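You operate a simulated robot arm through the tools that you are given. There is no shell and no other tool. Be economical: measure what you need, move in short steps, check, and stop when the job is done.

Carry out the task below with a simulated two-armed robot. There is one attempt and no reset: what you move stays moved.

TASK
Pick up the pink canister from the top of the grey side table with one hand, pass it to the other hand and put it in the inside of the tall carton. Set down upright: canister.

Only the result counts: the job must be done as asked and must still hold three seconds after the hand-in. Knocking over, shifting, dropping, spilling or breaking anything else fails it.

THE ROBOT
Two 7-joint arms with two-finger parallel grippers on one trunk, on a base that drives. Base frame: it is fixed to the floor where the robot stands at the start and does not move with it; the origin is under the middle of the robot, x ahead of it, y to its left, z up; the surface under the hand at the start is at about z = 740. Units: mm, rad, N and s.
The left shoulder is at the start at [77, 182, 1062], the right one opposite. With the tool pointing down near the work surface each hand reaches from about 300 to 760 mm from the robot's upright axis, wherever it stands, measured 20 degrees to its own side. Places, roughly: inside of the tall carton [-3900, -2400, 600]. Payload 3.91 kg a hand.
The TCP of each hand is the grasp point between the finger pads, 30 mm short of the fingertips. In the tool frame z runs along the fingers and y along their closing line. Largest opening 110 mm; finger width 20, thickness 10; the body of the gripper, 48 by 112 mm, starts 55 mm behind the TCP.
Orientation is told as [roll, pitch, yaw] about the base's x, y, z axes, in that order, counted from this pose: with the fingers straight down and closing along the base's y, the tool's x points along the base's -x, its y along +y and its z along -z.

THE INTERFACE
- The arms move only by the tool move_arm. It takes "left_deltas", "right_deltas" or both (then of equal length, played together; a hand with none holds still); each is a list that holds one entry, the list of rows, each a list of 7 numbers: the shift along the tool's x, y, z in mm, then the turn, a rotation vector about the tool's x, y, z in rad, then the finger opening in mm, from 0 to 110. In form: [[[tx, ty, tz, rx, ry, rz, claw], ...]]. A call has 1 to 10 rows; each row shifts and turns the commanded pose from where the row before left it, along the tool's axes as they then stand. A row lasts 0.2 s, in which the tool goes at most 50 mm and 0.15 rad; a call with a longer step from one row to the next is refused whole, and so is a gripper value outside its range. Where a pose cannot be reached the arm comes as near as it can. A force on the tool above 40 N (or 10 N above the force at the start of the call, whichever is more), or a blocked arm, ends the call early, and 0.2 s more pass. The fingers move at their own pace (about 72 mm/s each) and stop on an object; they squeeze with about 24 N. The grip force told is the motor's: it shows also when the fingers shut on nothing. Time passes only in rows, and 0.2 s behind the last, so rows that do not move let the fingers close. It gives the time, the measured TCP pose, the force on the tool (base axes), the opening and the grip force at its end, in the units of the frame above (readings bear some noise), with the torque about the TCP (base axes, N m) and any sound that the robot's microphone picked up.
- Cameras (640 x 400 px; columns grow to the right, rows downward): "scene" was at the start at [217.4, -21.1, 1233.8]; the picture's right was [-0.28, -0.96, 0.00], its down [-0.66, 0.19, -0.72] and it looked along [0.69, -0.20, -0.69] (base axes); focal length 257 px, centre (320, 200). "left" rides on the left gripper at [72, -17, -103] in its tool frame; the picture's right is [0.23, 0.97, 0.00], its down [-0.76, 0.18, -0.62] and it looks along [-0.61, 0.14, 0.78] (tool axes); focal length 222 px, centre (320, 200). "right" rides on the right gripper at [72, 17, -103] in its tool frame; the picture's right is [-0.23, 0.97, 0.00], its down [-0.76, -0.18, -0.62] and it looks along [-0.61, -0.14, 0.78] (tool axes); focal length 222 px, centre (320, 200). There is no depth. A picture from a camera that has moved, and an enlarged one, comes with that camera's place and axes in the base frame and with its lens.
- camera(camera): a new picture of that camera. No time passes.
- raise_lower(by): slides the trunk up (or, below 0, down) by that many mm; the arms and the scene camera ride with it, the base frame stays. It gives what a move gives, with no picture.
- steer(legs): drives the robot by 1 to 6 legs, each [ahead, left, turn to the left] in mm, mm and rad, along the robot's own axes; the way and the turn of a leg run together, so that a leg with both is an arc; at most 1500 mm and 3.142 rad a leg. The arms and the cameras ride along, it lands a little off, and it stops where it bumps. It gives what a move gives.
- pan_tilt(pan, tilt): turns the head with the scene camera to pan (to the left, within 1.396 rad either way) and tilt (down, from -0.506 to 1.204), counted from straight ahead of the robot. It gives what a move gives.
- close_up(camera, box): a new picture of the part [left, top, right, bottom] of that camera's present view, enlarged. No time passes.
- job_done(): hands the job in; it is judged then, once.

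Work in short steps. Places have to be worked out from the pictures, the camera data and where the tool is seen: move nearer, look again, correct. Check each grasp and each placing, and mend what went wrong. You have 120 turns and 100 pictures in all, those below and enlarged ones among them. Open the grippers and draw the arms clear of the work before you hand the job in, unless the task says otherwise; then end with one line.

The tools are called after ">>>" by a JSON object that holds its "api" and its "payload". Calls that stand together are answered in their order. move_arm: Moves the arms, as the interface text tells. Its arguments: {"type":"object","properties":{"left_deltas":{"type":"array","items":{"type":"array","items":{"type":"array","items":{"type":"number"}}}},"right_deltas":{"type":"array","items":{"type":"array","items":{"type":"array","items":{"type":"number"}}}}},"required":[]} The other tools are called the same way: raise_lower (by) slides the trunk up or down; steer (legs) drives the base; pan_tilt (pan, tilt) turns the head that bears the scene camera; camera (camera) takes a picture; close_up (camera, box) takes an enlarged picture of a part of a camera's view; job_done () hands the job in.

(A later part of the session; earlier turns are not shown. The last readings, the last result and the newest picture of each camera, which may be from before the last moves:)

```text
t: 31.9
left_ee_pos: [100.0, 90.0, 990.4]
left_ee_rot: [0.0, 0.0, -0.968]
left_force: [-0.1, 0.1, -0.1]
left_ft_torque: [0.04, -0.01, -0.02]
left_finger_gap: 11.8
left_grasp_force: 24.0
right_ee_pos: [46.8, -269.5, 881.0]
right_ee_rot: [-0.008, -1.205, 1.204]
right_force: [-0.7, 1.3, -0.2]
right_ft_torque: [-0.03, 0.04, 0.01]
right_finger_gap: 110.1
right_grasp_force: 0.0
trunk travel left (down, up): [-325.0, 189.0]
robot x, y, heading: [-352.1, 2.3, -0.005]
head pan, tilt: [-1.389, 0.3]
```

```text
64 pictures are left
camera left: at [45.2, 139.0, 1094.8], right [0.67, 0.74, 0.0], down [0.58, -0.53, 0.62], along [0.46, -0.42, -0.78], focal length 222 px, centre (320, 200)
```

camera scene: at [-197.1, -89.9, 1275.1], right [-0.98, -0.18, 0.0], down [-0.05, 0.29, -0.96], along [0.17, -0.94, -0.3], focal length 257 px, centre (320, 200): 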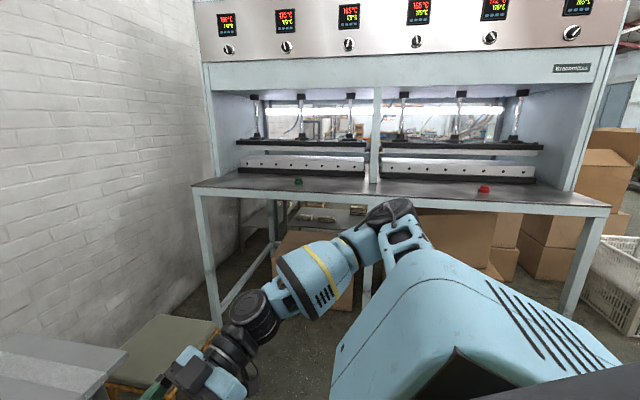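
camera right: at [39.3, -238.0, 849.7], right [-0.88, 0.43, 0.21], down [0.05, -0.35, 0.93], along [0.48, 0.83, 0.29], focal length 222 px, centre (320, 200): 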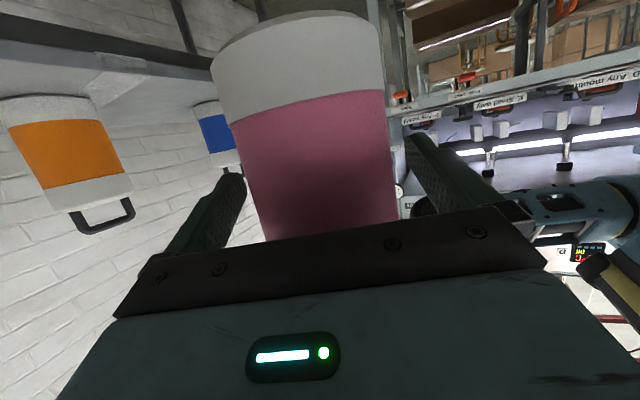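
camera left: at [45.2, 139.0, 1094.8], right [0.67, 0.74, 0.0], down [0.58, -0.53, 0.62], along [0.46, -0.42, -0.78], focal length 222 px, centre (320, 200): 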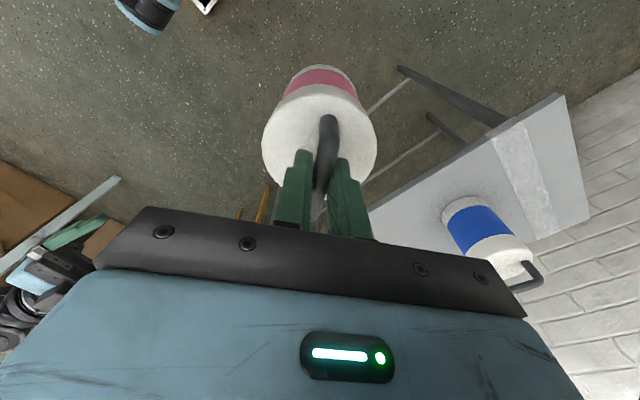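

The bench on the right is about 1.4 m off, so turning on the spot is clear. I turn right 90° and look along the aisle.

>>> {"api": "steer", "payload": {"legs": [[0, 0, -0.8], [0, 0, -0.77]]}}

>>> {"api": "camera", "payload": {"camera": "scene"}}

>>> {"api": "pan_tilt", "payload": {"pan": -0.6, "tilt": 0.3}}

>>> {"api": "camera", "payload": {"camera": "scene"}}

```text
t: 36.5
left_ee_pos: [-264.7, -452.8, 990.9]
left_ee_rot: [0.001, 0.0, -2.543]
left_force: [0.8, 0.3, -0.3]
left_ft_torque: [0.04, -0.06, -0.02]
left_finger_gap: 11.6
left_grasp_force: 23.9
right_ee_pos: [-623.9, -396.1, 880.2]
right_ee_rot: [-0.008, -1.205, -0.372]
right_force: [0.2, -0.3, -0.8]
right_ft_torque: [0.0, 0.04, 0.0]
right_finger_gap: 110.1
right_grasp_force: 0.1
trunk travel left (down, up): [-325.0, 189.0]
robot x, y, heading: [-353.4, -0.7, -1.573]
head pan, tilt: [-1.389, 0.3]
```

```text
63 pictures are left
camera scene: at [-445.5, -153.5, 1275.1], right [-0.18, 0.98, 0.0], down [0.29, 0.05, -0.96], along [-0.94, -0.17, -0.3], focal length 257 px, centre (320, 200)
```

scene: 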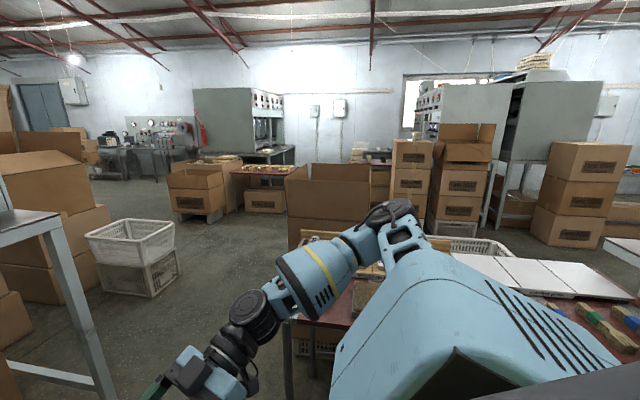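

```text
t: 37.6
left_ee_pos: [-264.6, -451.9, 989.8]
left_ee_rot: [0.0, 0.001, -2.545]
left_force: [-1.0, -0.5, 0.2]
left_ft_torque: [0.07, -0.02, 0.02]
left_finger_gap: 11.3
left_grasp_force: 23.7
right_ee_pos: [-623.8, -397.4, 879.3]
right_ee_rot: [-0.007, -1.203, -0.37]
right_force: [0.5, -0.3, 0.2]
right_ft_torque: [-0.01, 0.03, 0.0]
right_finger_gap: 110.2
right_grasp_force: 0.0
trunk travel left (down, up): [-325.0, 189.0]
robot x, y, heading: [-350.6, 2.6, -1.576]
head pan, tilt: [-0.6, 0.3]
```

```text
62 pictures are left
camera scene: at [-406.7, -213.8, 1275.1], right [-0.82, 0.57, 0.0], down [0.17, 0.24, -0.96], along [-0.54, -0.79, -0.3], focal length 257 px, centre (320, 200)
```

scene: 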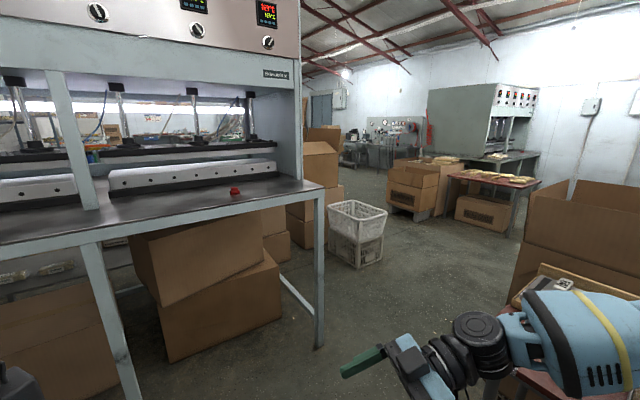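

A table stands close behind the robot's original place, so I avoid that side. The carton should appear near (214,169)/(429,168), and I zoom there.

>>> {"api": "close_up", "payload": {"camera": "scene", "box": [340, 120, 560, 260]}}

```text
2.86 times, centred on (450, 190) of scene
camera zoom: at [-406.7, -213.8, 1275.1], right [-0.82, 0.57, 0.0], down [0.17, 0.24, -0.96], along [-0.54, -0.79, -0.3], focal length 736 px, centre (-51, 229)
```

zoom: 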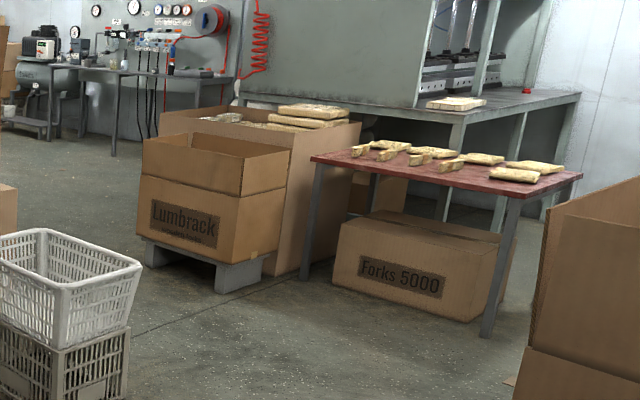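

The open "Lumbrack" box on a stand is at about [-3370, -2300], and a bigger, taller box stands behind it near [-3900, -2300]. I drive 450 mm ahead (toward -y), turn right until I face the gap, and look again.

>>> {"api": "steer", "payload": {"legs": [[430, 0, 0], [0, 0, -1.1]]}}

>>> {"api": "pan_tilt", "payload": {"pan": -0.3, "tilt": 0.5}}

>>> {"api": "camera", "payload": {"camera": "scene"}}

```text
t: 42.9
left_ee_pos: [-715.9, -715.7, 990.8]
left_ee_rot: [0.0, 0.0, 2.653]
left_force: [0.1, 0.1, -0.2]
left_ft_torque: [-0.03, -0.08, 0.02]
left_finger_gap: 11.8
left_grasp_force: 24.6
right_ee_pos: [-833.6, -372.4, 878.6]
right_ee_rot: [-0.01, -1.204, -1.458]
right_force: [-0.6, -0.3, 0.1]
right_ft_torque: [-0.02, 0.0, 0.0]
right_finger_gap: 109.9
right_grasp_force: 0.1
trunk travel left (down, up): [-325.0, 189.0]
robot x, y, heading: [-351.2, -428.6, -2.667]
head pan, tilt: [-0.6, 0.3]
```

```text
t: 43.7
left_ee_pos: [-714.5, -715.4, 989.8]
left_ee_rot: [0.0, 0.004, 2.652]
left_force: [0.4, -0.7, -0.4]
left_ft_torque: [0.03, -0.05, 0.01]
left_finger_gap: 11.5
left_grasp_force: 24.4
right_ee_pos: [-833.0, -371.8, 879.6]
right_ee_rot: [-0.008, -1.204, -1.46]
right_force: [0.2, -0.8, 0.1]
right_ft_torque: [-0.02, -0.02, 0.03]
right_finger_gap: 109.9
right_grasp_force: 0.1
trunk travel left (down, up): [-325.0, 189.0]
robot x, y, heading: [-352.5, -429.4, -2.667]
head pan, tilt: [-0.3, 0.499]
```

```text
60 pictures are left
camera scene: at [-568.6, -506.3, 1256.7], right [-0.18, 0.98, 0.0], down [0.47, 0.08, -0.88], along [-0.86, -0.16, -0.48], focal length 257 px, centre (320, 200)
```

scene: 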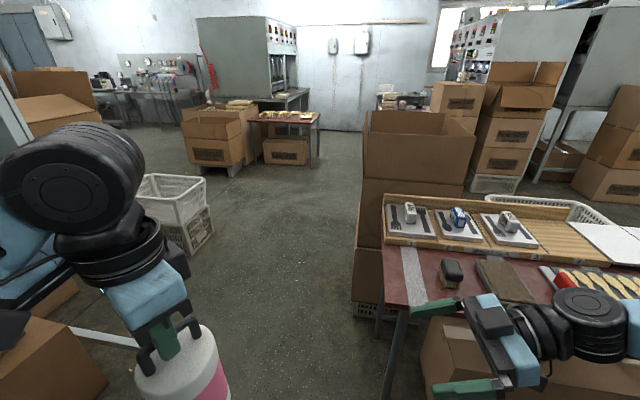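

A clear gap of about 750 mm lies between the table on the right (edge y≈-440) and the bench end on the left (y≈-1210). I raise the trunk so the elbows clear the boxes, then drive through its middle.

>>> {"api": "raise_lower", "payload": {"by": 185}}

>>> {"api": "steer", "payload": {"legs": [[433, -130, -0.2]]}}

>>> {"api": "camera", "payload": {"camera": "scene"}}

```text
t: 45.8
left_ee_pos: [-714.7, -715.4, 1174.4]
left_ee_rot: [0.0, 0.002, 2.65]
left_force: [-0.5, 0.6, -5.9]
left_ft_torque: [-0.03, -0.07, 0.0]
left_finger_gap: 11.6
left_grasp_force: 23.7
right_ee_pos: [-834.1, -371.9, 1063.8]
right_ee_rot: [-0.004, -1.202, -1.466]
right_force: [0.1, -0.6, 0.6]
right_ft_torque: [-0.03, 0.0, 0.01]
right_finger_gap: 109.8
right_grasp_force: 0.1
trunk travel left (down, up): [-510.0, 4.0]
robot x, y, heading: [-356.5, -429.1, -2.662]
head pan, tilt: [-0.3, 0.499]
```

```text
t: 48.5
left_ee_pos: [-1184.4, -678.0, 1175.2]
left_ee_rot: [0.0, 0.0, 2.448]
left_force: [-0.8, -0.4, -4.9]
left_ft_torque: [0.01, 0.0, 0.0]
left_finger_gap: 11.7
left_grasp_force: 24.0
right_ee_pos: [-1229.8, -317.2, 1066.0]
right_ee_rot: [-0.012, -1.205, -1.658]
right_force: [-0.2, -0.6, 0.0]
right_ft_torque: [0.02, -0.01, -0.01]
right_finger_gap: 110.1
right_grasp_force: 0.0
trunk travel left (down, up): [-510.0, 4.0]
robot x, y, heading: [-777.8, -468.7, -2.867]
head pan, tilt: [-0.3, 0.499]
stopped in leg 1: the robot was blocked; the commanded pose is now the measured one
```

```text
59 pictures are left
camera scene: at [-878.8, -469.1, 1466.5], right [0.03, 1.0, 0.0], down [0.48, -0.01, -0.88], along [-0.88, 0.02, -0.48], focal length 257 px, centre (320, 200)
```

scene: 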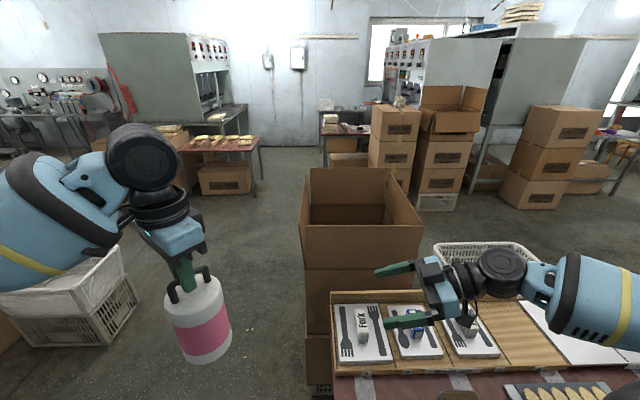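

I erred in the sideways sign and the base touched the table edge. Nothing seems displaced. I back off slightly and go left into the middle of the gap.

>>> {"api": "steer", "payload": {"legs": [[-60, 60, 0], [0, 270, 0]]}}

>>> {"api": "camera", "payload": {"camera": "scene"}}

```text
t: 52.3
left_ee_pos: [-1038.6, -979.6, 1174.2]
left_ee_rot: [-0.001, 0.003, 2.445]
left_force: [0.2, 0.3, -5.7]
left_ft_torque: [0.02, -0.03, -0.02]
left_finger_gap: 11.6
left_grasp_force: 24.5
right_ee_pos: [-1083.2, -619.8, 1064.0]
right_ee_rot: [-0.005, -1.204, -1.666]
right_force: [0.0, -0.5, -0.1]
right_ft_torque: [-0.02, -0.01, -0.02]
right_finger_gap: 110.0
right_grasp_force: 0.1
trunk travel left (down, up): [-510.0, 4.0]
robot x, y, heading: [-625.6, -772.6, -2.868]
head pan, tilt: [-0.3, 0.499]
```

```text
58 pictures are left
camera scene: at [-733.0, -771.8, 1466.2], right [0.03, 1.0, 0.0], down [0.48, -0.01, -0.88], along [-0.88, 0.03, -0.48], focal length 257 px, centre (320, 200)
```

scene: 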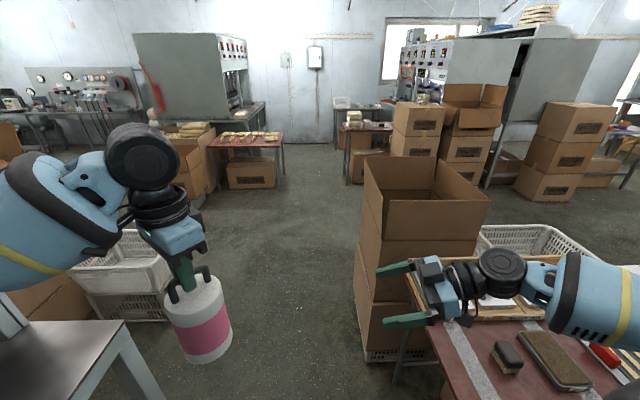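

The table items look undisturbed. I drive through the gap in two checked legs.

>>> {"api": "steer", "payload": {"legs": [[640, -70, 0]]}}

>>> {"api": "camera", "payload": {"camera": "scene"}}

```text
t: 55.9
left_ee_pos: [-1662.9, -1082.7, 1174.5]
left_ee_rot: [-0.002, 0.003, 2.442]
left_force: [0.8, 0.3, -5.8]
left_ft_torque: [0.0, -0.02, -0.03]
left_finger_gap: 11.8
left_grasp_force: 24.6
right_ee_pos: [-1707.1, -720.9, 1064.2]
right_ee_rot: [-0.006, -1.203, -1.668]
right_force: [0.1, -0.2, 0.5]
right_ft_torque: [0.02, 0.04, 0.0]
right_finger_gap: 110.0
right_grasp_force: 0.1
trunk travel left (down, up): [-510.0, 4.0]
robot x, y, heading: [-1248.3, -870.4, -2.87]
head pan, tilt: [-0.3, 0.499]
```

```text
57 pictures are left
camera scene: at [-1358.1, -873.5, 1466.3], right [0.03, 1.0, 0.0], down [0.48, -0.01, -0.88], along [-0.88, 0.03, -0.48], focal length 257 px, centre (320, 200)
```

scene: 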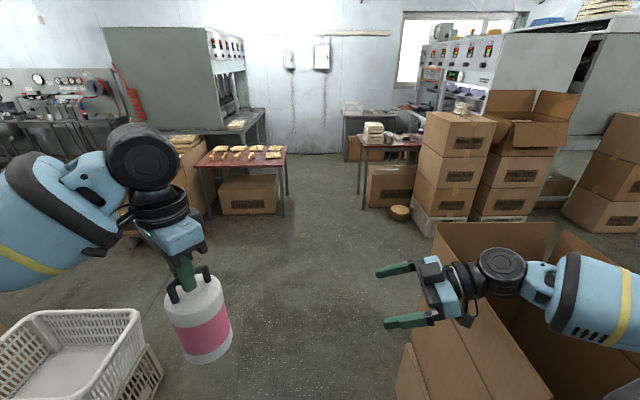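

The way ahead is open. I drive 750 ahead and turn a little left toward the target cartons.

>>> {"api": "steer", "payload": {"legs": [[750, 0, 0], [0, 0, 0.35]]}}

>>> {"api": "pan_tilt", "payload": {"pan": 0.0, "tilt": 0.45}}

>>> {"api": "camera", "payload": {"camera": "scene"}}

```text
t: 61.1
left_ee_pos: [-2308.6, -1399.8, 1173.0]
left_ee_rot: [-0.003, 0.004, 2.771]
left_force: [-0.1, 0.5, -5.8]
left_ft_torque: [0.01, -0.02, -0.02]
left_finger_gap: 11.5
left_grasp_force: 24.5
right_ee_pos: [-2466.0, -1072.5, 1064.5]
right_ee_rot: [-0.006, -1.204, -1.338]
right_force: [-0.1, -0.5, -0.3]
right_ft_torque: [-0.01, 0.01, 0.02]
right_finger_gap: 109.7
right_grasp_force: 0.0
trunk travel left (down, up): [-510.0, 4.0]
robot x, y, heading: [-1984.7, -1071.2, -2.545]
head pan, tilt: [-0.3, 0.499]
```

```text
t: 61.9
left_ee_pos: [-2307.9, -1400.0, 1174.8]
left_ee_rot: [0.0, 0.003, 2.771]
left_force: [0.2, 0.9, -4.4]
left_ft_torque: [0.0, -0.05, 0.04]
left_finger_gap: 11.6
left_grasp_force: 24.1
right_ee_pos: [-2465.9, -1073.5, 1064.3]
right_ee_rot: [-0.006, -1.204, -1.339]
right_force: [-0.1, 0.2, 0.1]
right_ft_torque: [-0.01, -0.02, 0.03]
right_finger_gap: 110.3
right_grasp_force: 0.1
trunk travel left (down, up): [-510.0, 4.0]
robot x, y, heading: [-1985.0, -1068.4, -2.541]
head pan, tilt: [0.0, 0.45]
```

```text
56 pictures are left
camera scene: at [-2074.6, -1129.2, 1470.7], right [-0.56, 0.83, 0.0], down [0.36, 0.25, -0.9], along [-0.74, -0.51, -0.44], focal length 257 px, centre (320, 200)
```

scene: 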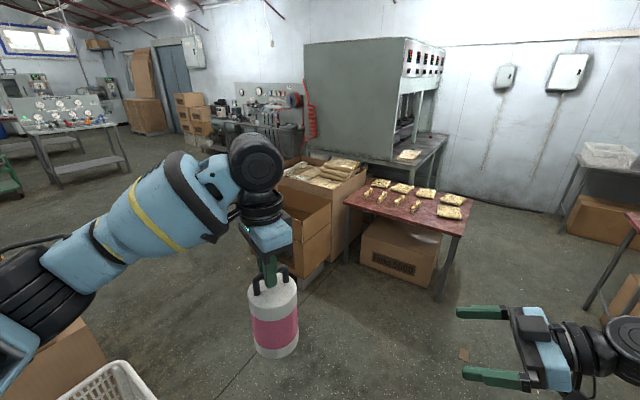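

The target projects onto the taller box that has packages in it. I zoom there.

>>> {"api": "close_up", "payload": {"camera": "scene", "box": [260, 130, 400, 270]}}

```text
2.86 times, centred on (330, 200) of scene
camera zoom: at [-2074.6, -1129.2, 1470.7], right [-0.56, 0.83, 0.0], down [0.36, 0.25, -0.9], along [-0.74, -0.51, -0.44], focal length 736 px, centre (291, 200)
```

zoom: 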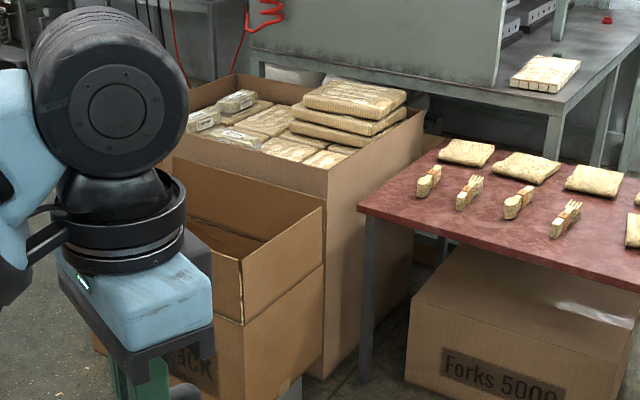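

The tall carton spans x -3590…-4100, y -2030…-2800, with its rim at about z 697. It is filled with flat packs to about z 600, with the stacks on its right-hand side. I'll approach around the left (−y) side of the Lumbrack box. First I drive on past the crates and turn left to view that side.

>>> {"api": "steer", "payload": {"legs": [[694, -75, 0], [0, 0, 0.55]]}}

>>> {"api": "camera", "payload": {"camera": "scene"}}

```text
t: 67.2
left_ee_pos: [-2708.8, -1849.5, 1174.8]
left_ee_rot: [-0.001, 0.004, -2.968]
left_force: [0.4, 0.7, -5.1]
left_ft_torque: [-0.01, -0.04, 0.0]
left_finger_gap: 11.8
left_grasp_force: 24.1
right_ee_pos: [-3011.7, -1652.4, 1064.7]
right_ee_rot: [-0.007, -1.203, -0.794]
right_force: [-0.7, -0.9, 0.0]
right_ft_torque: [-0.01, -0.01, 0.01]
right_finger_gap: 110.2
right_grasp_force: 0.1
trunk travel left (down, up): [-510.0, 4.0]
robot x, y, heading: [-2604.4, -1402.7, -2.001]
head pan, tilt: [0.0, 0.45]
```

```text
54 pictures are left
camera scene: at [-2646.6, -1497.5, 1470.7], right [-0.91, 0.42, 0.0], down [0.18, 0.4, -0.9], along [-0.37, -0.82, -0.44], focal length 257 px, centre (320, 200)
```

scene: 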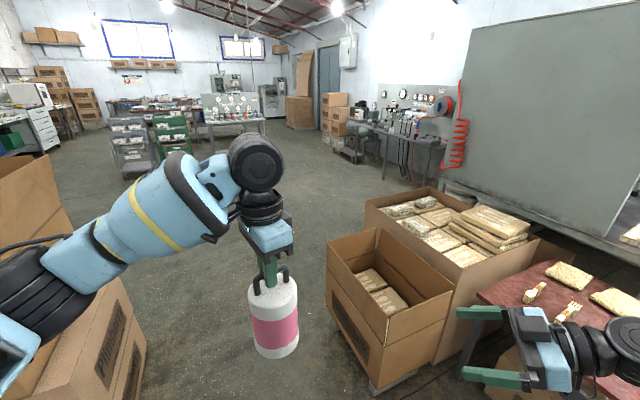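

The floor left of both cartons is free. I drive down along x≈-2620 to y≈-3150, then turn right to face -x.

>>> {"api": "steer", "payload": {"legs": [[0, 0, 0.43], [900, -20, 0], [850, -20, 0], [0, 0, -1.57]]}}

>>> {"api": "pan_tilt", "payload": {"pan": -0.4, "tilt": 0.5}}

>>> {"api": "camera", "payload": {"camera": "scene"}}

```text
t: 81.2
left_ee_pos: [-3065.8, -3281.9, 1174.6]
left_ee_rot: [-0.002, 0.004, 2.216]
left_force: [-0.6, -0.1, -6.3]
left_ft_torque: [-0.06, -0.04, 0.02]
left_finger_gap: 11.6
left_grasp_force: 24.0
right_ee_pos: [-3028.1, -2920.2, 1064.1]
right_ee_rot: [-0.007, -1.203, -1.897]
right_force: [0.2, -0.2, -0.1]
right_ft_torque: [0.0, -0.02, 0.0]
right_finger_gap: 110.1
right_grasp_force: 0.1
trunk travel left (down, up): [-510.0, 4.0]
robot x, y, heading: [-2617.3, -3175.1, -3.099]
head pan, tilt: [0.0, 0.45]
```

```text
t: 82.1
left_ee_pos: [-3065.9, -3281.2, 1173.6]
left_ee_rot: [-0.002, 0.004, 2.217]
left_force: [0.9, -0.3, -5.9]
left_ft_torque: [-0.02, -0.03, 0.0]
left_finger_gap: 11.7
left_grasp_force: 23.7
right_ee_pos: [-3028.4, -2920.0, 1064.0]
right_ee_rot: [-0.008, -1.206, -1.896]
right_force: [-0.5, 0.4, 0.1]
right_ft_torque: [0.0, -0.03, -0.01]
right_finger_gap: 109.9
right_grasp_force: 0.1
trunk travel left (down, up): [-510.0, 4.0]
robot x, y, heading: [-2617.3, -3171.2, -3.104]
head pan, tilt: [-0.4, 0.499]
```

```text
53 pictures are left
camera scene: at [-2719.4, -3139.8, 1466.2], right [0.35, 0.94, 0.0], down [0.45, -0.17, -0.88], along [-0.82, 0.31, -0.48], focal length 257 px, centre (320, 200)
```

scene: 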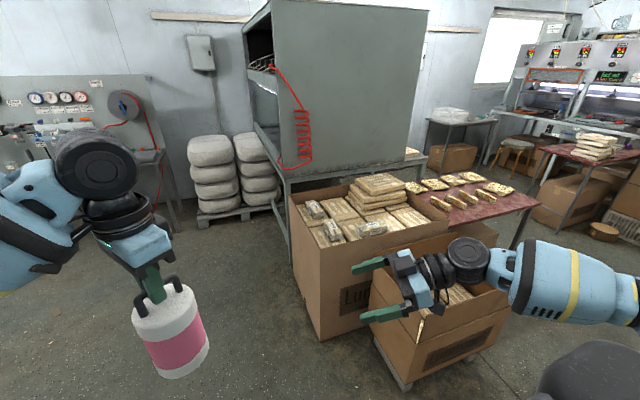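

I zoom in on the carton's contents to choose a flat free spot.

>>> {"api": "close_up", "payload": {"camera": "scene", "box": [280, 150, 440, 280]}}

```text
3.08 times, centred on (360, 215) of scene
camera zoom: at [-2719.4, -3139.8, 1466.2], right [0.35, 0.94, 0.0], down [0.45, -0.17, -0.88], along [-0.82, 0.31, -0.48], focal length 792 px, centre (197, 154)
```

zoom: 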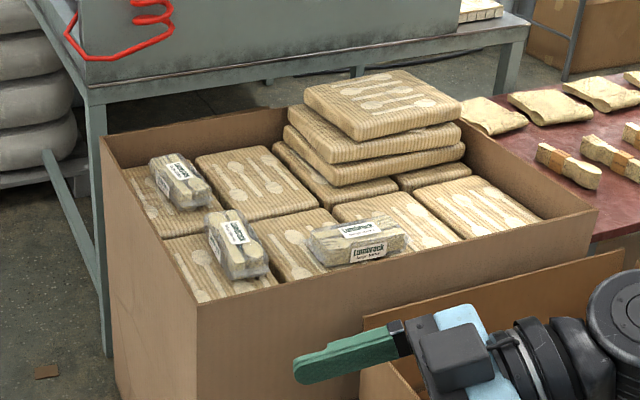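

Pack surface candidate: the bare flat pack at about [-4014, -2515] (240×170 mm). I turn right to face +y here, where there is room, and then slide left in checked steps, with the load well above the rim.

>>> {"api": "steer", "payload": {"legs": [[0, 0, -1.61], [0, 600, 0]]}}

>>> {"api": "pan_tilt", "payload": {"pan": 0.4, "tilt": 0.6}}

>>> {"api": "camera", "payload": {"camera": "scene"}}

```text
t: 91.7
left_ee_pos: [-3296.0, -2715.6, 1173.2]
left_ee_rot: [-0.003, 0.003, 0.591]
left_force: [0.7, 0.4, -6.1]
left_ft_torque: [-0.03, 0.03, 0.0]
left_finger_gap: 11.7
left_grasp_force: 24.0
right_ee_pos: [-2937.4, -2772.9, 1065.1]
right_ee_rot: [-0.007, -1.203, 2.761]
right_force: [0.2, -1.6, -0.9]
right_ft_torque: [0.0, -0.02, 0.01]
right_finger_gap: 109.9
right_grasp_force: 0.0
trunk travel left (down, up): [-510.0, 4.0]
robot x, y, heading: [-3212.6, -3168.0, 1.563]
head pan, tilt: [-0.4, 0.499]
```

```text
t: 92.8
left_ee_pos: [-3296.4, -2714.9, 1175.1]
left_ee_rot: [-0.002, 0.004, 0.59]
left_force: [0.2, 0.1, -5.3]
left_ft_torque: [-0.02, 0.07, 0.0]
left_finger_gap: 11.6
left_grasp_force: 24.1
right_ee_pos: [-2938.3, -2772.9, 1063.3]
right_ee_rot: [-0.006, -1.205, 2.761]
right_force: [-0.5, -0.7, -0.5]
right_ft_torque: [0.01, 0.0, 0.0]
right_finger_gap: 110.1
right_grasp_force: 0.1
trunk travel left (down, up): [-510.0, 4.0]
robot x, y, heading: [-3211.5, -3168.0, 1.557]
head pan, tilt: [0.4, 0.6]
```

```text
51 pictures are left
camera scene: at [-3245.5, -3068.7, 1457.1], right [0.93, 0.38, 0.0], down [0.21, -0.52, -0.82], along [-0.31, 0.76, -0.57], focal length 257 px, centre (320, 200)
```

scene: 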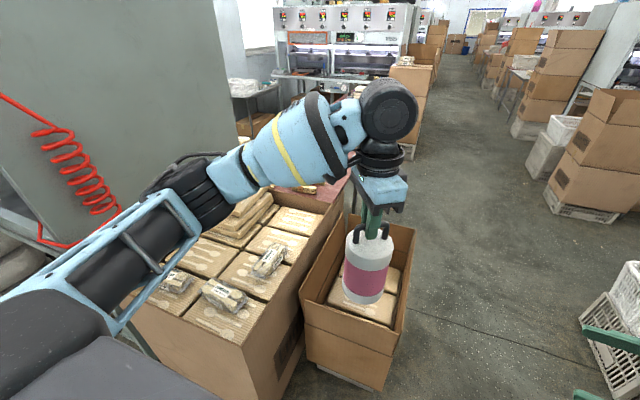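

The machine's tall side panel stands at x≈-4150, just beyond the carton, so a spot near it would crowd the arm. I move left 300 more and look down into the carton to pick a better spot.

>>> {"api": "steer", "payload": {"legs": [[0, 300, 0]]}}

>>> {"api": "pan_tilt", "payload": {"pan": 0.15, "tilt": 0.8}}

>>> {"api": "camera", "payload": {"camera": "scene"}}

>>> {"api": "camera", "payload": {"camera": "left"}}

```text
t: 96.1
left_ee_pos: [-3597.3, -2710.4, 1173.4]
left_ee_rot: [-0.002, 0.003, 0.588]
left_force: [0.0, -0.4, -5.5]
left_ft_torque: [-0.04, 0.0, 0.03]
left_finger_gap: 11.5
left_grasp_force: 23.8
right_ee_pos: [-3238.6, -2769.5, 1064.2]
right_ee_rot: [-0.008, -1.204, 2.759]
right_force: [-0.2, -0.3, 0.7]
right_ft_torque: [-0.02, -0.02, -0.01]
right_finger_gap: 110.2
right_grasp_force: 0.1
trunk travel left (down, up): [-510.0, 4.0]
robot x, y, heading: [-3517.5, -3163.8, 1.557]
head pan, tilt: [0.4, 0.6]
```

```text
t: 96.8
left_ee_pos: [-3597.6, -2709.9, 1175.4]
left_ee_rot: [-0.002, 0.002, 0.588]
left_force: [-0.5, 0.7, -6.1]
left_ft_torque: [-0.02, 0.03, 0.0]
left_finger_gap: 11.6
left_grasp_force: 24.1
right_ee_pos: [-3237.6, -2769.0, 1064.6]
right_ee_rot: [-0.006, -1.205, 2.759]
right_force: [-0.3, -0.1, -0.1]
right_ft_torque: [-0.02, 0.01, 0.01]
right_finger_gap: 109.8
right_grasp_force: 0.1
trunk travel left (down, up): [-510.0, 4.0]
robot x, y, heading: [-3514.1, -3163.7, 1.558]
head pan, tilt: [0.15, 0.799]
```

```text
50 pictures are left
camera scene: at [-3524.9, -3066.8, 1440.3], right [0.99, 0.14, 0.0], down [0.1, -0.71, -0.7], along [-0.1, 0.69, -0.72], focal length 257 px, centre (320, 200)
```

scene: 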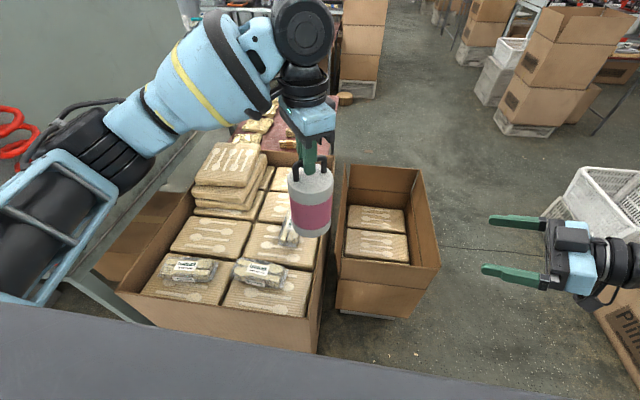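

```text
49 pictures are left
camera left: at [-3647.5, -2765.3, 1278.7], right [-0.73, 0.68, 0.0], down [0.54, 0.57, 0.62], along [0.42, 0.45, -0.78], focal length 222 px, centre (320, 200)
```

left: 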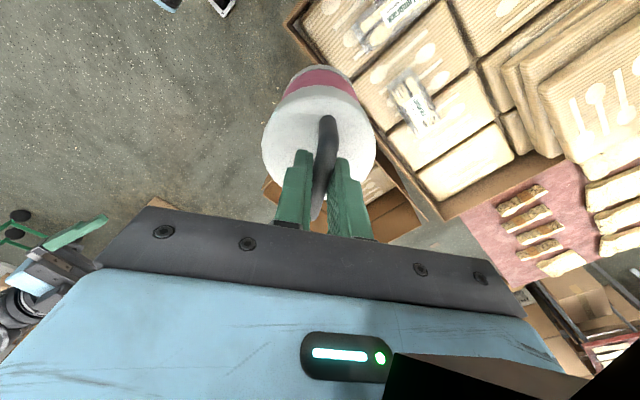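

The carton holds a 2×4 layer of packs, and the bare one (L2) is at about [-4028, -2547]. I aim for its near half, [-3975, -2540], which leaves about 175 mm to the panel. I slide 110 left, lower the trunk some, and turn the wrist so its camera faces the robot.

>>> {"api": "steer", "payload": {"legs": [[0, 110, 0]]}}

>>> {"api": "raise_lower", "payload": {"by": -100}}

>>> {"api": "move_arm", "payload": {"left_deltas": [[[0, 0, 0, 0, 0, -0.12, 0], [0, 0, 0, 0, 0, -0.12, 0], [0, 0, 0, 0, 0, -0.12, 0], [0, 0, 0, 0, 0, -0.12, 0], [0, 0, 0, 0, 0, -0.12, 0], [0, 0, 0, 0, 0, -0.12, 0], [0, 0, 0, 0, 0, -0.12, 0], [0, 0, 0, 0, 0, -0.12, 0], [0, 0, 0, 0, 0, 0, 0]]]}}

>>> {"api": "camera", "payload": {"camera": "scene"}}

>>> {"api": "camera", "payload": {"camera": "left"}}

```text
t: 98.5
left_ee_pos: [-3705.2, -2708.9, 1174.1]
left_ee_rot: [-0.001, 0.004, 0.585]
left_force: [0.1, 0.0, -6.1]
left_ft_torque: [-0.05, 0.02, -0.03]
left_finger_gap: 11.8
left_grasp_force: 24.1
right_ee_pos: [-3346.0, -2768.5, 1064.2]
right_ee_rot: [-0.005, -1.206, 2.755]
right_force: [0.4, 0.9, -0.2]
right_ft_torque: [0.0, 0.01, 0.01]
right_finger_gap: 110.1
right_grasp_force: 0.1
trunk travel left (down, up): [-510.0, 4.0]
robot x, y, heading: [-3621.2, -3161.8, 1.556]
head pan, tilt: [0.15, 0.799]
```

```text
t: 99.8
left_ee_pos: [-3704.3, -2708.3, 1074.4]
left_ee_rot: [-0.001, 0.001, 0.585]
left_force: [0.4, -0.4, -5.3]
left_ft_torque: [-0.02, -0.01, 0.02]
left_finger_gap: 11.5
left_grasp_force: 24.5
right_ee_pos: [-3346.2, -2768.4, 965.3]
right_ee_rot: [-0.011, -1.203, 2.761]
right_force: [-0.3, 0.4, -0.2]
right_ft_torque: [0.01, 0.01, 0.01]
right_finger_gap: 109.8
right_grasp_force: 0.0
trunk travel left (down, up): [-410.0, 104.0]
robot x, y, heading: [-3620.6, -3165.6, 1.556]
head pan, tilt: [0.15, 0.799]
```

```text
t: 101.8
left_ee_pos: [-3703.6, -2709.2, 1074.2]
left_ee_rot: [0.001, 0.004, 1.549]
left_force: [0.7, 0.4, -5.4]
left_ft_torque: [-0.05, 0.04, -0.01]
left_finger_gap: 11.7
left_grasp_force: 24.1
right_ee_pos: [-3346.2, -2768.8, 964.7]
right_ee_rot: [-0.006, -1.205, 2.756]
right_force: [-0.1, -0.1, -0.4]
right_ft_torque: [0.01, -0.02, 0.0]
right_finger_gap: 109.6
right_grasp_force: 0.1
trunk travel left (down, up): [-410.0, 104.0]
robot x, y, heading: [-3620.5, -3161.0, 1.551]
head pan, tilt: [0.15, 0.799]
```

```text
48 pictures are left
camera scene: at [-3631.6, -2970.8, 1322.1], right [0.99, 0.13, 0.0], down [0.1, -0.71, -0.7], along [-0.09, 0.69, -0.72], focal length 257 px, centre (320, 200)
```

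scene: 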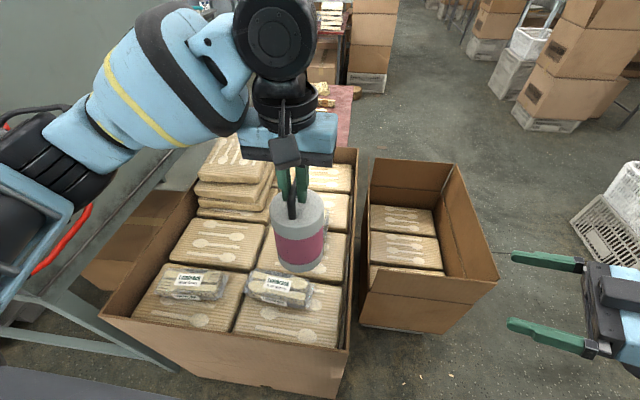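

```text
47 pictures are left
camera left: at [-3688.5, -2782.0, 1178.9], right [-0.98, -0.2, 0.0], down [-0.16, 0.77, 0.62], along [-0.13, 0.61, -0.78], focal length 222 px, centre (320, 200)
```

left: 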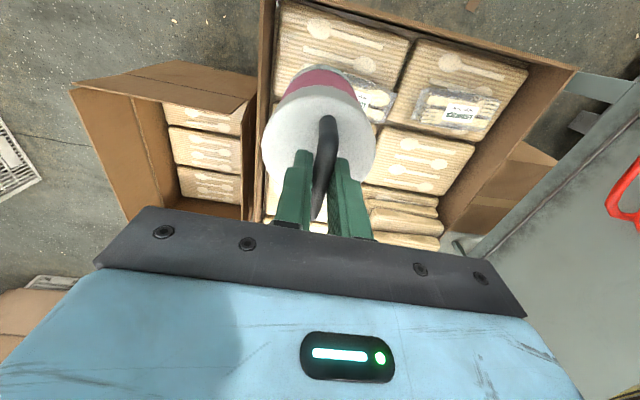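

The pack surface triangulates to z≈598. L2 spans x -4175…-3887, y -2604…-2430, so the target is [-3965, -2517]. I lower the trunk 85 mm (canister bottom about 806, still above everything) and move the left hand over.

>>> {"api": "raise_lower", "payload": {"by": -85}}

>>> {"api": "move_arm", "payload": {"left_deltas": [[[-15, 20, 0, 0, 0, 0, 0], [-24, 34, 0, 0, 0, 0, 0], [-24, 34, 0, 0, 0, 0, 0], [-24, 34, 0, 0, 0, 0, 0], [-24, 34, 0, 0, 0, 0, 0], [-24, 34, 0, 0, 0, 0, 0], [-24, 34, 0, 0, 0, 0, 0], [-18, 26, 0, 0, 0, 0, 0], [-9.5, 15, 0, 0, 0, 0, 0], [0, 0, 0, 0, 0, 0, 0]]]}}

>>> {"api": "camera", "payload": {"camera": "left"}}

>>> {"api": "camera", "payload": {"camera": "scene"}}

```text
t: 103.0
left_ee_pos: [-3703.4, -2709.9, 989.2]
left_ee_rot: [0.001, 0.002, 1.548]
left_force: [0.0, 0.3, -5.5]
left_ft_torque: [-0.01, 0.01, -0.03]
left_finger_gap: 11.5
left_grasp_force: 24.1
right_ee_pos: [-3346.3, -2768.2, 880.7]
right_ee_rot: [-0.009, -1.204, 2.757]
right_force: [-0.4, -0.9, 0.4]
right_ft_torque: [-0.02, -0.01, 0.0]
right_finger_gap: 110.2
right_grasp_force: 0.1
trunk travel left (down, up): [-325.0, 189.0]
robot x, y, heading: [-3620.8, -3162.6, 1.554]
head pan, tilt: [0.15, 0.799]
```

```text
t: 105.2
left_ee_pos: [-3965.0, -2515.1, 988.6]
left_ee_rot: [0.001, 0.002, 1.544]
left_force: [0.2, 0.8, -5.1]
left_ft_torque: [-0.06, 0.01, 0.0]
left_finger_gap: 11.6
left_grasp_force: 23.8
right_ee_pos: [-3345.9, -2769.1, 879.5]
right_ee_rot: [-0.005, -1.205, 2.756]
right_force: [0.5, 0.4, 0.6]
right_ft_torque: [0.0, 0.05, -0.04]
right_finger_gap: 110.0
right_grasp_force: 0.0
trunk travel left (down, up): [-325.0, 189.0]
robot x, y, heading: [-3626.0, -3164.0, 1.557]
head pan, tilt: [0.15, 0.799]
```

```text
46 pictures are left
camera left: at [-3948.4, -2587.8, 1092.9], right [-0.98, -0.2, 0.0], down [-0.16, 0.77, 0.62], along [-0.13, 0.61, -0.78], focal length 222 px, centre (320, 200)
```

left: 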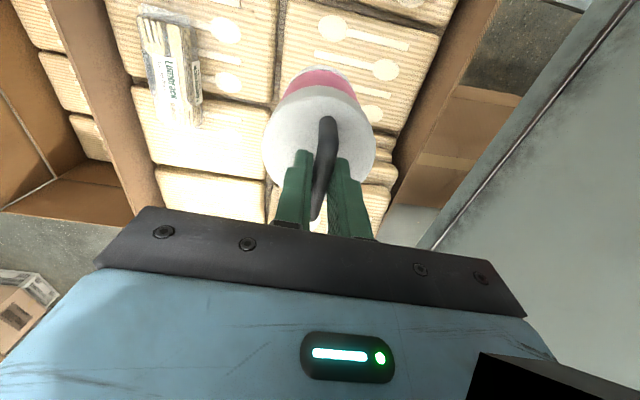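

```text
45 pictures are left
camera scene: at [-3631.3, -2941.5, 1230.7], right [0.99, 0.13, 0.0], down [0.1, -0.71, -0.7], along [-0.09, 0.69, -0.72], focal length 257 px, centre (320, 200)
```

scene: 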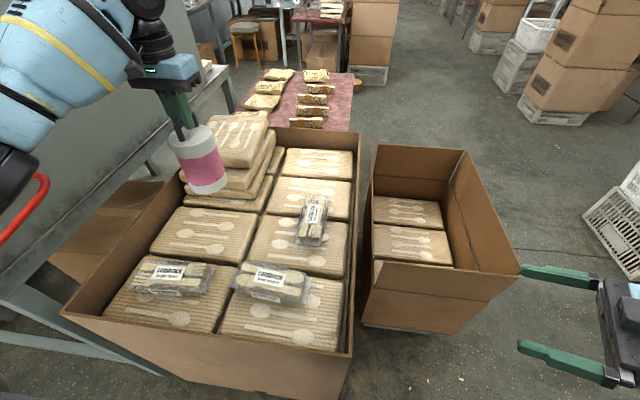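

Both views put the landing point well inside L2 (about 80 mm from its near edge, clear of the stack and bundles). I lower 170 mm.

>>> {"api": "move_arm", "payload": {"left_deltas": [[[0, 0, 15, 0, 0, 0, 0], [0, 0, 20, 0, 0, 0, 0], [0, 0, 20, 0, 0, 0, 0], [0, 0, 20, 0, 0, 0, 0], [0, 0, 20, 0, 0, 0, 0], [0, 0, 20, 0, 0, 0, 0], [0, 0, 20, 0, 0, 0, 0], [0, 0, 20, 0, 0, 0, 0], [0, 0, 15, 0, 0, 0, 0], [0, 0, 0, 0, 0, 0, 0]]]}}

>>> {"api": "close_up", "payload": {"camera": "scene", "box": [120, 100, 320, 280]}}

>>> {"api": "camera", "payload": {"camera": "left"}}

```text
t: 107.4
left_ee_pos: [-3964.5, -2516.7, 819.0]
left_ee_rot: [0.002, 0.004, 1.547]
left_force: [-0.8, 0.4, -5.4]
left_ft_torque: [-0.07, -0.02, -0.03]
left_finger_gap: 11.8
left_grasp_force: 24.2
right_ee_pos: [-3345.9, -2767.8, 878.8]
right_ee_rot: [-0.006, -1.205, 2.755]
right_force: [-0.4, 0.6, 1.2]
right_ft_torque: [-0.05, 0.02, -0.01]
right_finger_gap: 110.1
right_grasp_force: 0.0
trunk travel left (down, up): [-325.0, 189.0]
robot x, y, heading: [-3622.9, -3164.5, 1.555]
head pan, tilt: [0.15, 0.799]
```

```text
2.22 times, centred on (220, 190) of scene
camera zoom: at [-3631.3, -2941.5, 1230.7], right [0.99, 0.13, 0.0], down [0.1, -0.71, -0.7], along [-0.09, 0.69, -0.72], focal length 572 px, centre (542, 222)
```

zoom: 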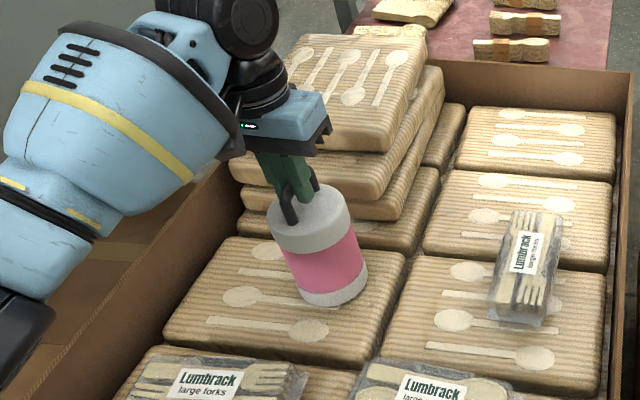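

```text
43 pictures are left
camera left: at [-3949.7, -2590.1, 922.1], right [-0.98, -0.2, 0.0], down [-0.16, 0.77, 0.62], along [-0.13, 0.61, -0.78], focal length 222 px, centre (320, 200)
```

left: 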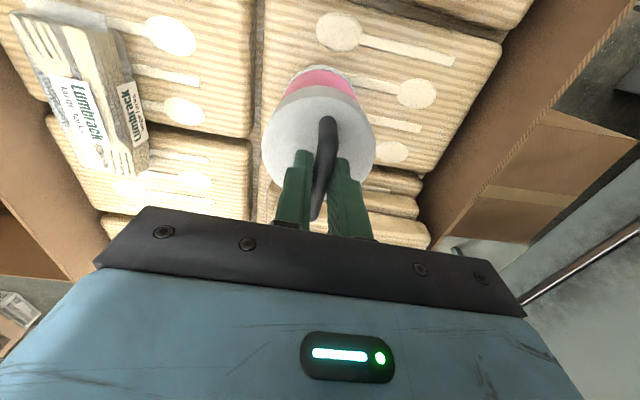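

About 36 mm remain. I lower 26 mm, then feel for contact in small steps.

>>> {"api": "move_arm", "payload": {"left_deltas": [[[0, 0, 8, 0, 0, 0, 0], [0, 0, 8, 0, 0, 0, 0], [0, 0, 7, 0, 0, 0, 0], [0, 0, 3, 0, 0, 0, 0], [0, 0, 0, 0, 0, 0, 0]]]}}

>>> {"api": "close_up", "payload": {"camera": "scene", "box": [160, 140, 280, 260]}}

```text
t: 108.4
left_ee_pos: [-3964.8, -2515.4, 800.5]
left_ee_rot: [0.001, -0.006, 1.545]
left_force: [0.2, -5.3, 16.8]
left_ft_torque: [-1.11, -0.24, -0.09]
left_finger_gap: 11.8
left_grasp_force: 24.3
right_ee_pos: [-3346.6, -2769.1, 879.2]
right_ee_rot: [-0.009, -1.205, 2.758]
right_force: [0.7, 0.6, 0.1]
right_ft_torque: [0.01, 0.0, -0.04]
right_finger_gap: 110.0
right_grasp_force: 0.1
trunk travel left (down, up): [-325.0, 189.0]
robot x, y, heading: [-3620.7, -3163.7, 1.555]
head pan, tilt: [0.15, 0.799]
stopped in row 5 (left hand): the force on the tool passed its limit at 41 N (the readings are from after the stop); the commanded pose is now the measured one
```

```text
3.33 times, centred on (220, 200) of scene
camera zoom: at [-3630.7, -2943.1, 1230.9], right [0.99, 0.13, 0.0], down [0.1, -0.71, -0.7], along [-0.09, 0.69, -0.72], focal length 858 px, centre (653, 200)
```

zoom: 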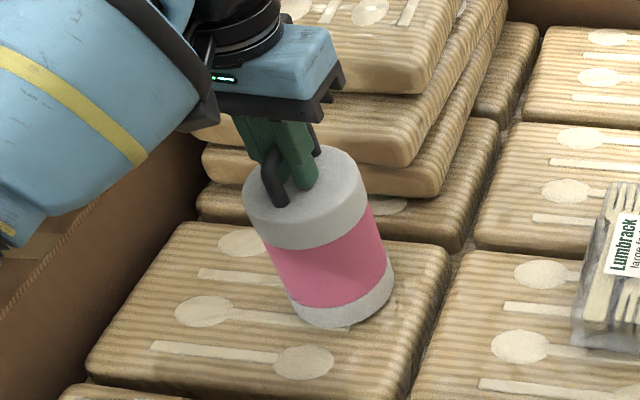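

The base has met the pack at TCP z≈800, so the pack top is at about z 617. I ease up 2 mm to relieve the push and read the forces.

>>> {"api": "move_arm", "payload": {"left_deltas": [[[0, 0, -1, 0, 0, 0, 0], [0, 0, -1, 0, 0, 0, 0], [0, 0, 0, 0, 0, 0, 0]]]}}

>>> {"api": "camera", "payload": {"camera": "left"}}

```text
t: 109.2
left_ee_pos: [-3964.2, -2516.8, 800.3]
left_ee_rot: [0.002, -0.007, 1.546]
left_force: [0.5, -1.7, 9.2]
left_ft_torque: [0.23, -0.21, 0.0]
left_finger_gap: 11.8
left_grasp_force: 23.8
right_ee_pos: [-3344.9, -2769.7, 880.0]
right_ee_rot: [-0.009, -1.203, 2.757]
right_force: [0.5, 0.3, -0.4]
right_ft_torque: [-0.01, 0.01, 0.02]
right_finger_gap: 110.1
right_grasp_force: 0.0
trunk travel left (down, up): [-325.0, 189.0]
robot x, y, heading: [-3621.8, -3161.7, 1.556]
head pan, tilt: [0.15, 0.799]
```

```text
41 pictures are left
camera left: at [-3950.1, -2590.3, 903.6], right [-0.98, -0.2, 0.0], down [-0.16, 0.76, 0.63], along [-0.13, 0.62, -0.78], focal length 222 px, centre (320, 200)
```

left: 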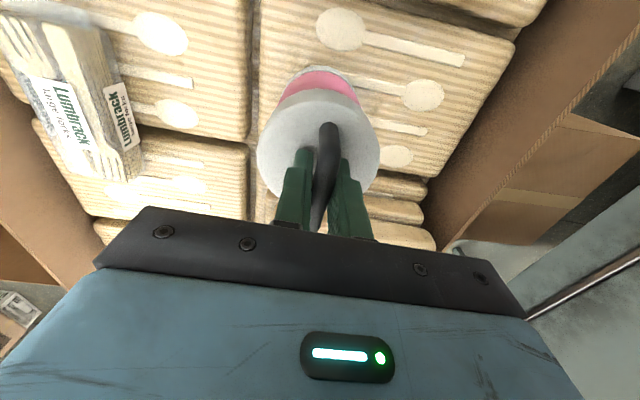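

Still 9 N upward, so I raise 2 mm more.

>>> {"api": "move_arm", "payload": {"left_deltas": [[[0, 0, -1, 0, 0, 0, 0], [0, 0, -1, 0, 0, 0, 0], [0, 0, 0, 0, 0, 0, 0]]]}}

>>> {"api": "close_up", "payload": {"camera": "scene", "box": [160, 140, 280, 260]}}

```text
t: 110.0
left_ee_pos: [-3966.2, -2514.8, 800.5]
left_ee_rot: [0.001, -0.002, 1.544]
left_force: [1.9, 1.6, -2.1]
left_ft_torque: [0.34, -0.06, 0.01]
left_finger_gap: 11.6
left_grasp_force: 24.3
right_ee_pos: [-3347.6, -2768.3, 878.8]
right_ee_rot: [-0.006, -1.205, 2.755]
right_force: [-0.1, 0.2, 0.3]
right_ft_torque: [0.01, 0.0, -0.01]
right_finger_gap: 109.8
right_grasp_force: 0.0
trunk travel left (down, up): [-325.0, 189.0]
robot x, y, heading: [-3622.7, -3165.1, 1.553]
head pan, tilt: [0.15, 0.799]
```

```text
3.33 times, centred on (220, 200) of scene
camera zoom: at [-3631.2, -2941.6, 1230.7], right [0.99, 0.13, 0.0], down [0.1, -0.71, -0.7], along [-0.09, 0.69, -0.72], focal length 858 px, centre (653, 200)
```

zoom: 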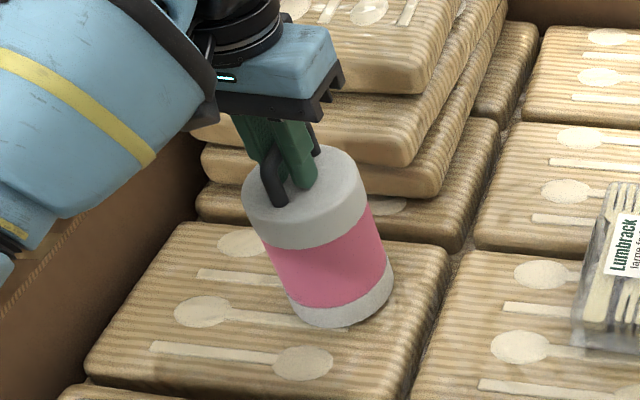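

The load is now nearly resting (−2 N left on the hand) and the canister stands upright on the pack. I open the left fingers gently to 40 mm.

>>> {"api": "move_arm", "payload": {"left_deltas": [[[0, 0, 0, 0, 0, 0, 16], [0, 0, 0, 0, 0, 0, 22], [0, 0, 0, 0, 0, 0, 32], [0, 0, 0, 0, 0, 0, 40], [0, 0, 0, 0, 0, 0, 40]]]}}

>>> {"api": "close_up", "payload": {"camera": "scene", "box": [160, 140, 280, 260]}}

>>> {"api": "camera", "payload": {"camera": "left"}}

```text
t: 111.2
left_ee_pos: [-3965.2, -2516.5, 801.1]
left_ee_rot: [0.001, -0.004, 1.544]
left_force: [-0.3, -0.1, 0.3]
left_ft_torque: [-0.02, -0.02, 0.02]
left_finger_gap: 40.3
left_grasp_force: 0.0
right_ee_pos: [-3346.0, -2768.5, 878.6]
right_ee_rot: [-0.007, -1.205, 2.759]
right_force: [-0.3, -0.5, 0.5]
right_ft_torque: [-0.01, -0.03, -0.02]
right_finger_gap: 109.9
right_grasp_force: 0.0
trunk travel left (down, up): [-325.0, 189.0]
robot x, y, heading: [-3621.0, -3161.5, 1.554]
head pan, tilt: [0.15, 0.799]
```

```text
3.33 times, centred on (220, 200) of scene
camera zoom: at [-3631.1, -2941.9, 1230.8], right [0.99, 0.13, 0.0], down [0.1, -0.71, -0.7], along [-0.09, 0.69, -0.72], focal length 858 px, centre (653, 200)
```

zoom: 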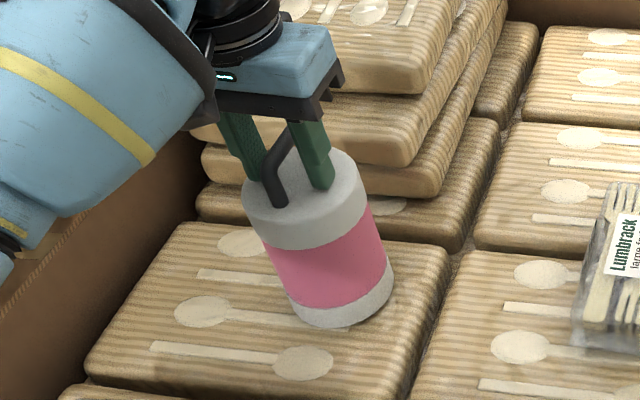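

```text
38 pictures are left
camera left: at [-3950.1, -2589.7, 904.8], right [-0.98, -0.2, 0.0], down [-0.16, 0.76, 0.63], along [-0.13, 0.61, -0.78], focal length 222 px, centre (320, 200)
```

left: 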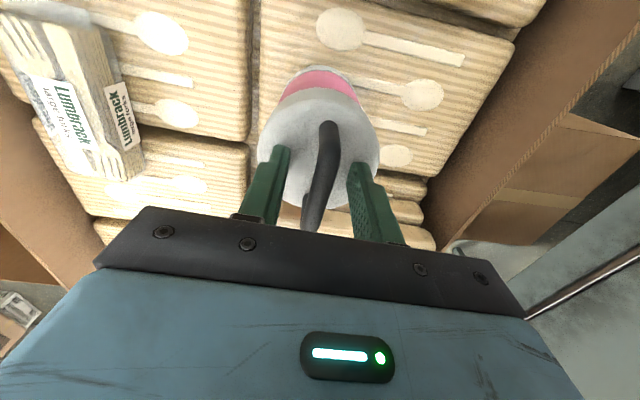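

It stands free and steady. I raise the left hand straight up 200 mm, clear of the handle and rim, and then draw it back.

>>> {"api": "move_arm", "payload": {"left_deltas": [[[0, 0, -8, 0, 0, 0, 40], [0, 0, -12, 0, 0, 0, 40], [0, 0, -20, 0, 0, 0, 40], [0, 0, -25, 0, 0, 0, 40], [0, 0, -30, 0, 0, 0, 40], [0, 0, -30, 0, 0, 0, 40], [0, 0, -30, 0, 0, 0, 40], [0, 0, -30, 0, 0, 0, 40], [0, 0, -10, 0, 0, 0, 40]]]}}

>>> {"api": "move_arm", "payload": {"left_deltas": [[[24, -34, 0, 0, 0, 0, 60], [24, -34, 0, 0, 0, 0, 80], [24, -34, 0, 0, 0, 0, 100], [24, -34, 0, 0, 0, 0, 110], [24, -34, 0, 0, 0, 0, 110], [24, -34, 0, 0, 0, 0, 110], [24, -34, 0, 0, 0, 0, 110], [0, 0, 0, 0, 0, 0, 110]]]}}

>>> {"api": "camera", "payload": {"camera": "scene"}}

>>> {"api": "close_up", "payload": {"camera": "scene", "box": [140, 110, 300, 280]}}

```text
t: 113.2
left_ee_pos: [-3965.4, -2514.3, 995.4]
left_ee_rot: [0.002, -0.003, 1.546]
left_force: [-0.2, 0.4, -0.7]
left_ft_torque: [0.02, 0.0, -0.01]
left_finger_gap: 39.8
left_grasp_force: 0.0
right_ee_pos: [-3345.2, -2769.3, 879.7]
right_ee_rot: [-0.009, -1.204, 2.757]
right_force: [-0.1, 0.4, 0.4]
right_ft_torque: [0.02, -0.02, -0.01]
right_finger_gap: 109.9
right_grasp_force: 0.0
trunk travel left (down, up): [-325.0, 189.0]
robot x, y, heading: [-3622.0, -3164.5, 1.553]
head pan, tilt: [0.15, 0.799]
```

```text
t: 115.0
left_ee_pos: [-3732.2, -2689.5, 995.4]
left_ee_rot: [0.0, -0.004, 1.545]
left_force: [-0.1, -0.9, -0.4]
left_ft_torque: [-0.02, 0.03, 0.03]
left_finger_gap: 110.1
left_grasp_force: 0.0
right_ee_pos: [-3346.3, -2769.9, 879.1]
right_ee_rot: [-0.007, -1.204, 2.759]
right_force: [-0.5, 0.6, 0.4]
right_ft_torque: [0.0, -0.01, 0.0]
right_finger_gap: 109.9
right_grasp_force: 0.0
trunk travel left (down, up): [-325.0, 189.0]
robot x, y, heading: [-3622.4, -3163.2, 1.559]
head pan, tilt: [0.15, 0.799]
```

```text
37 pictures are left
camera scene: at [-3631.6, -2941.8, 1230.8], right [0.99, 0.13, 0.0], down [0.1, -0.71, -0.7], along [-0.09, 0.69, -0.72], focal length 257 px, centre (320, 200)
```

scene: 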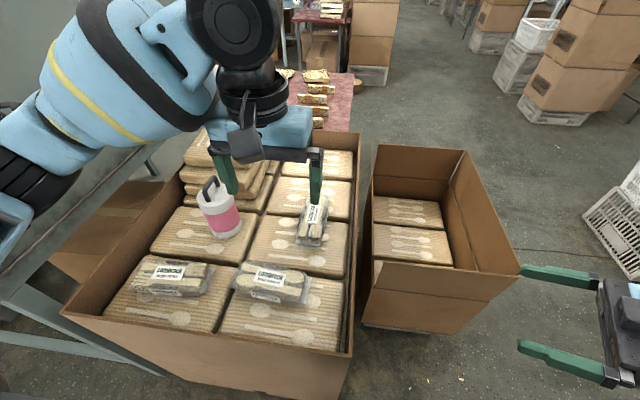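

```text
2.35 times, centred on (220, 195) of scene
camera zoom: at [-3631.6, -2941.8, 1230.8], right [0.99, 0.13, 0.0], down [0.1, -0.71, -0.7], along [-0.09, 0.69, -0.72], focal length 606 px, centre (555, 212)
```

zoom: 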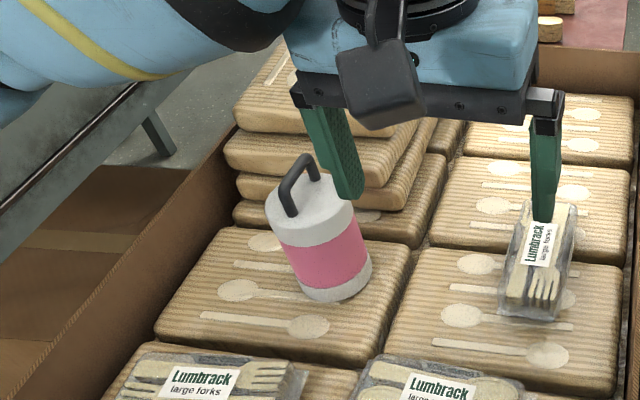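

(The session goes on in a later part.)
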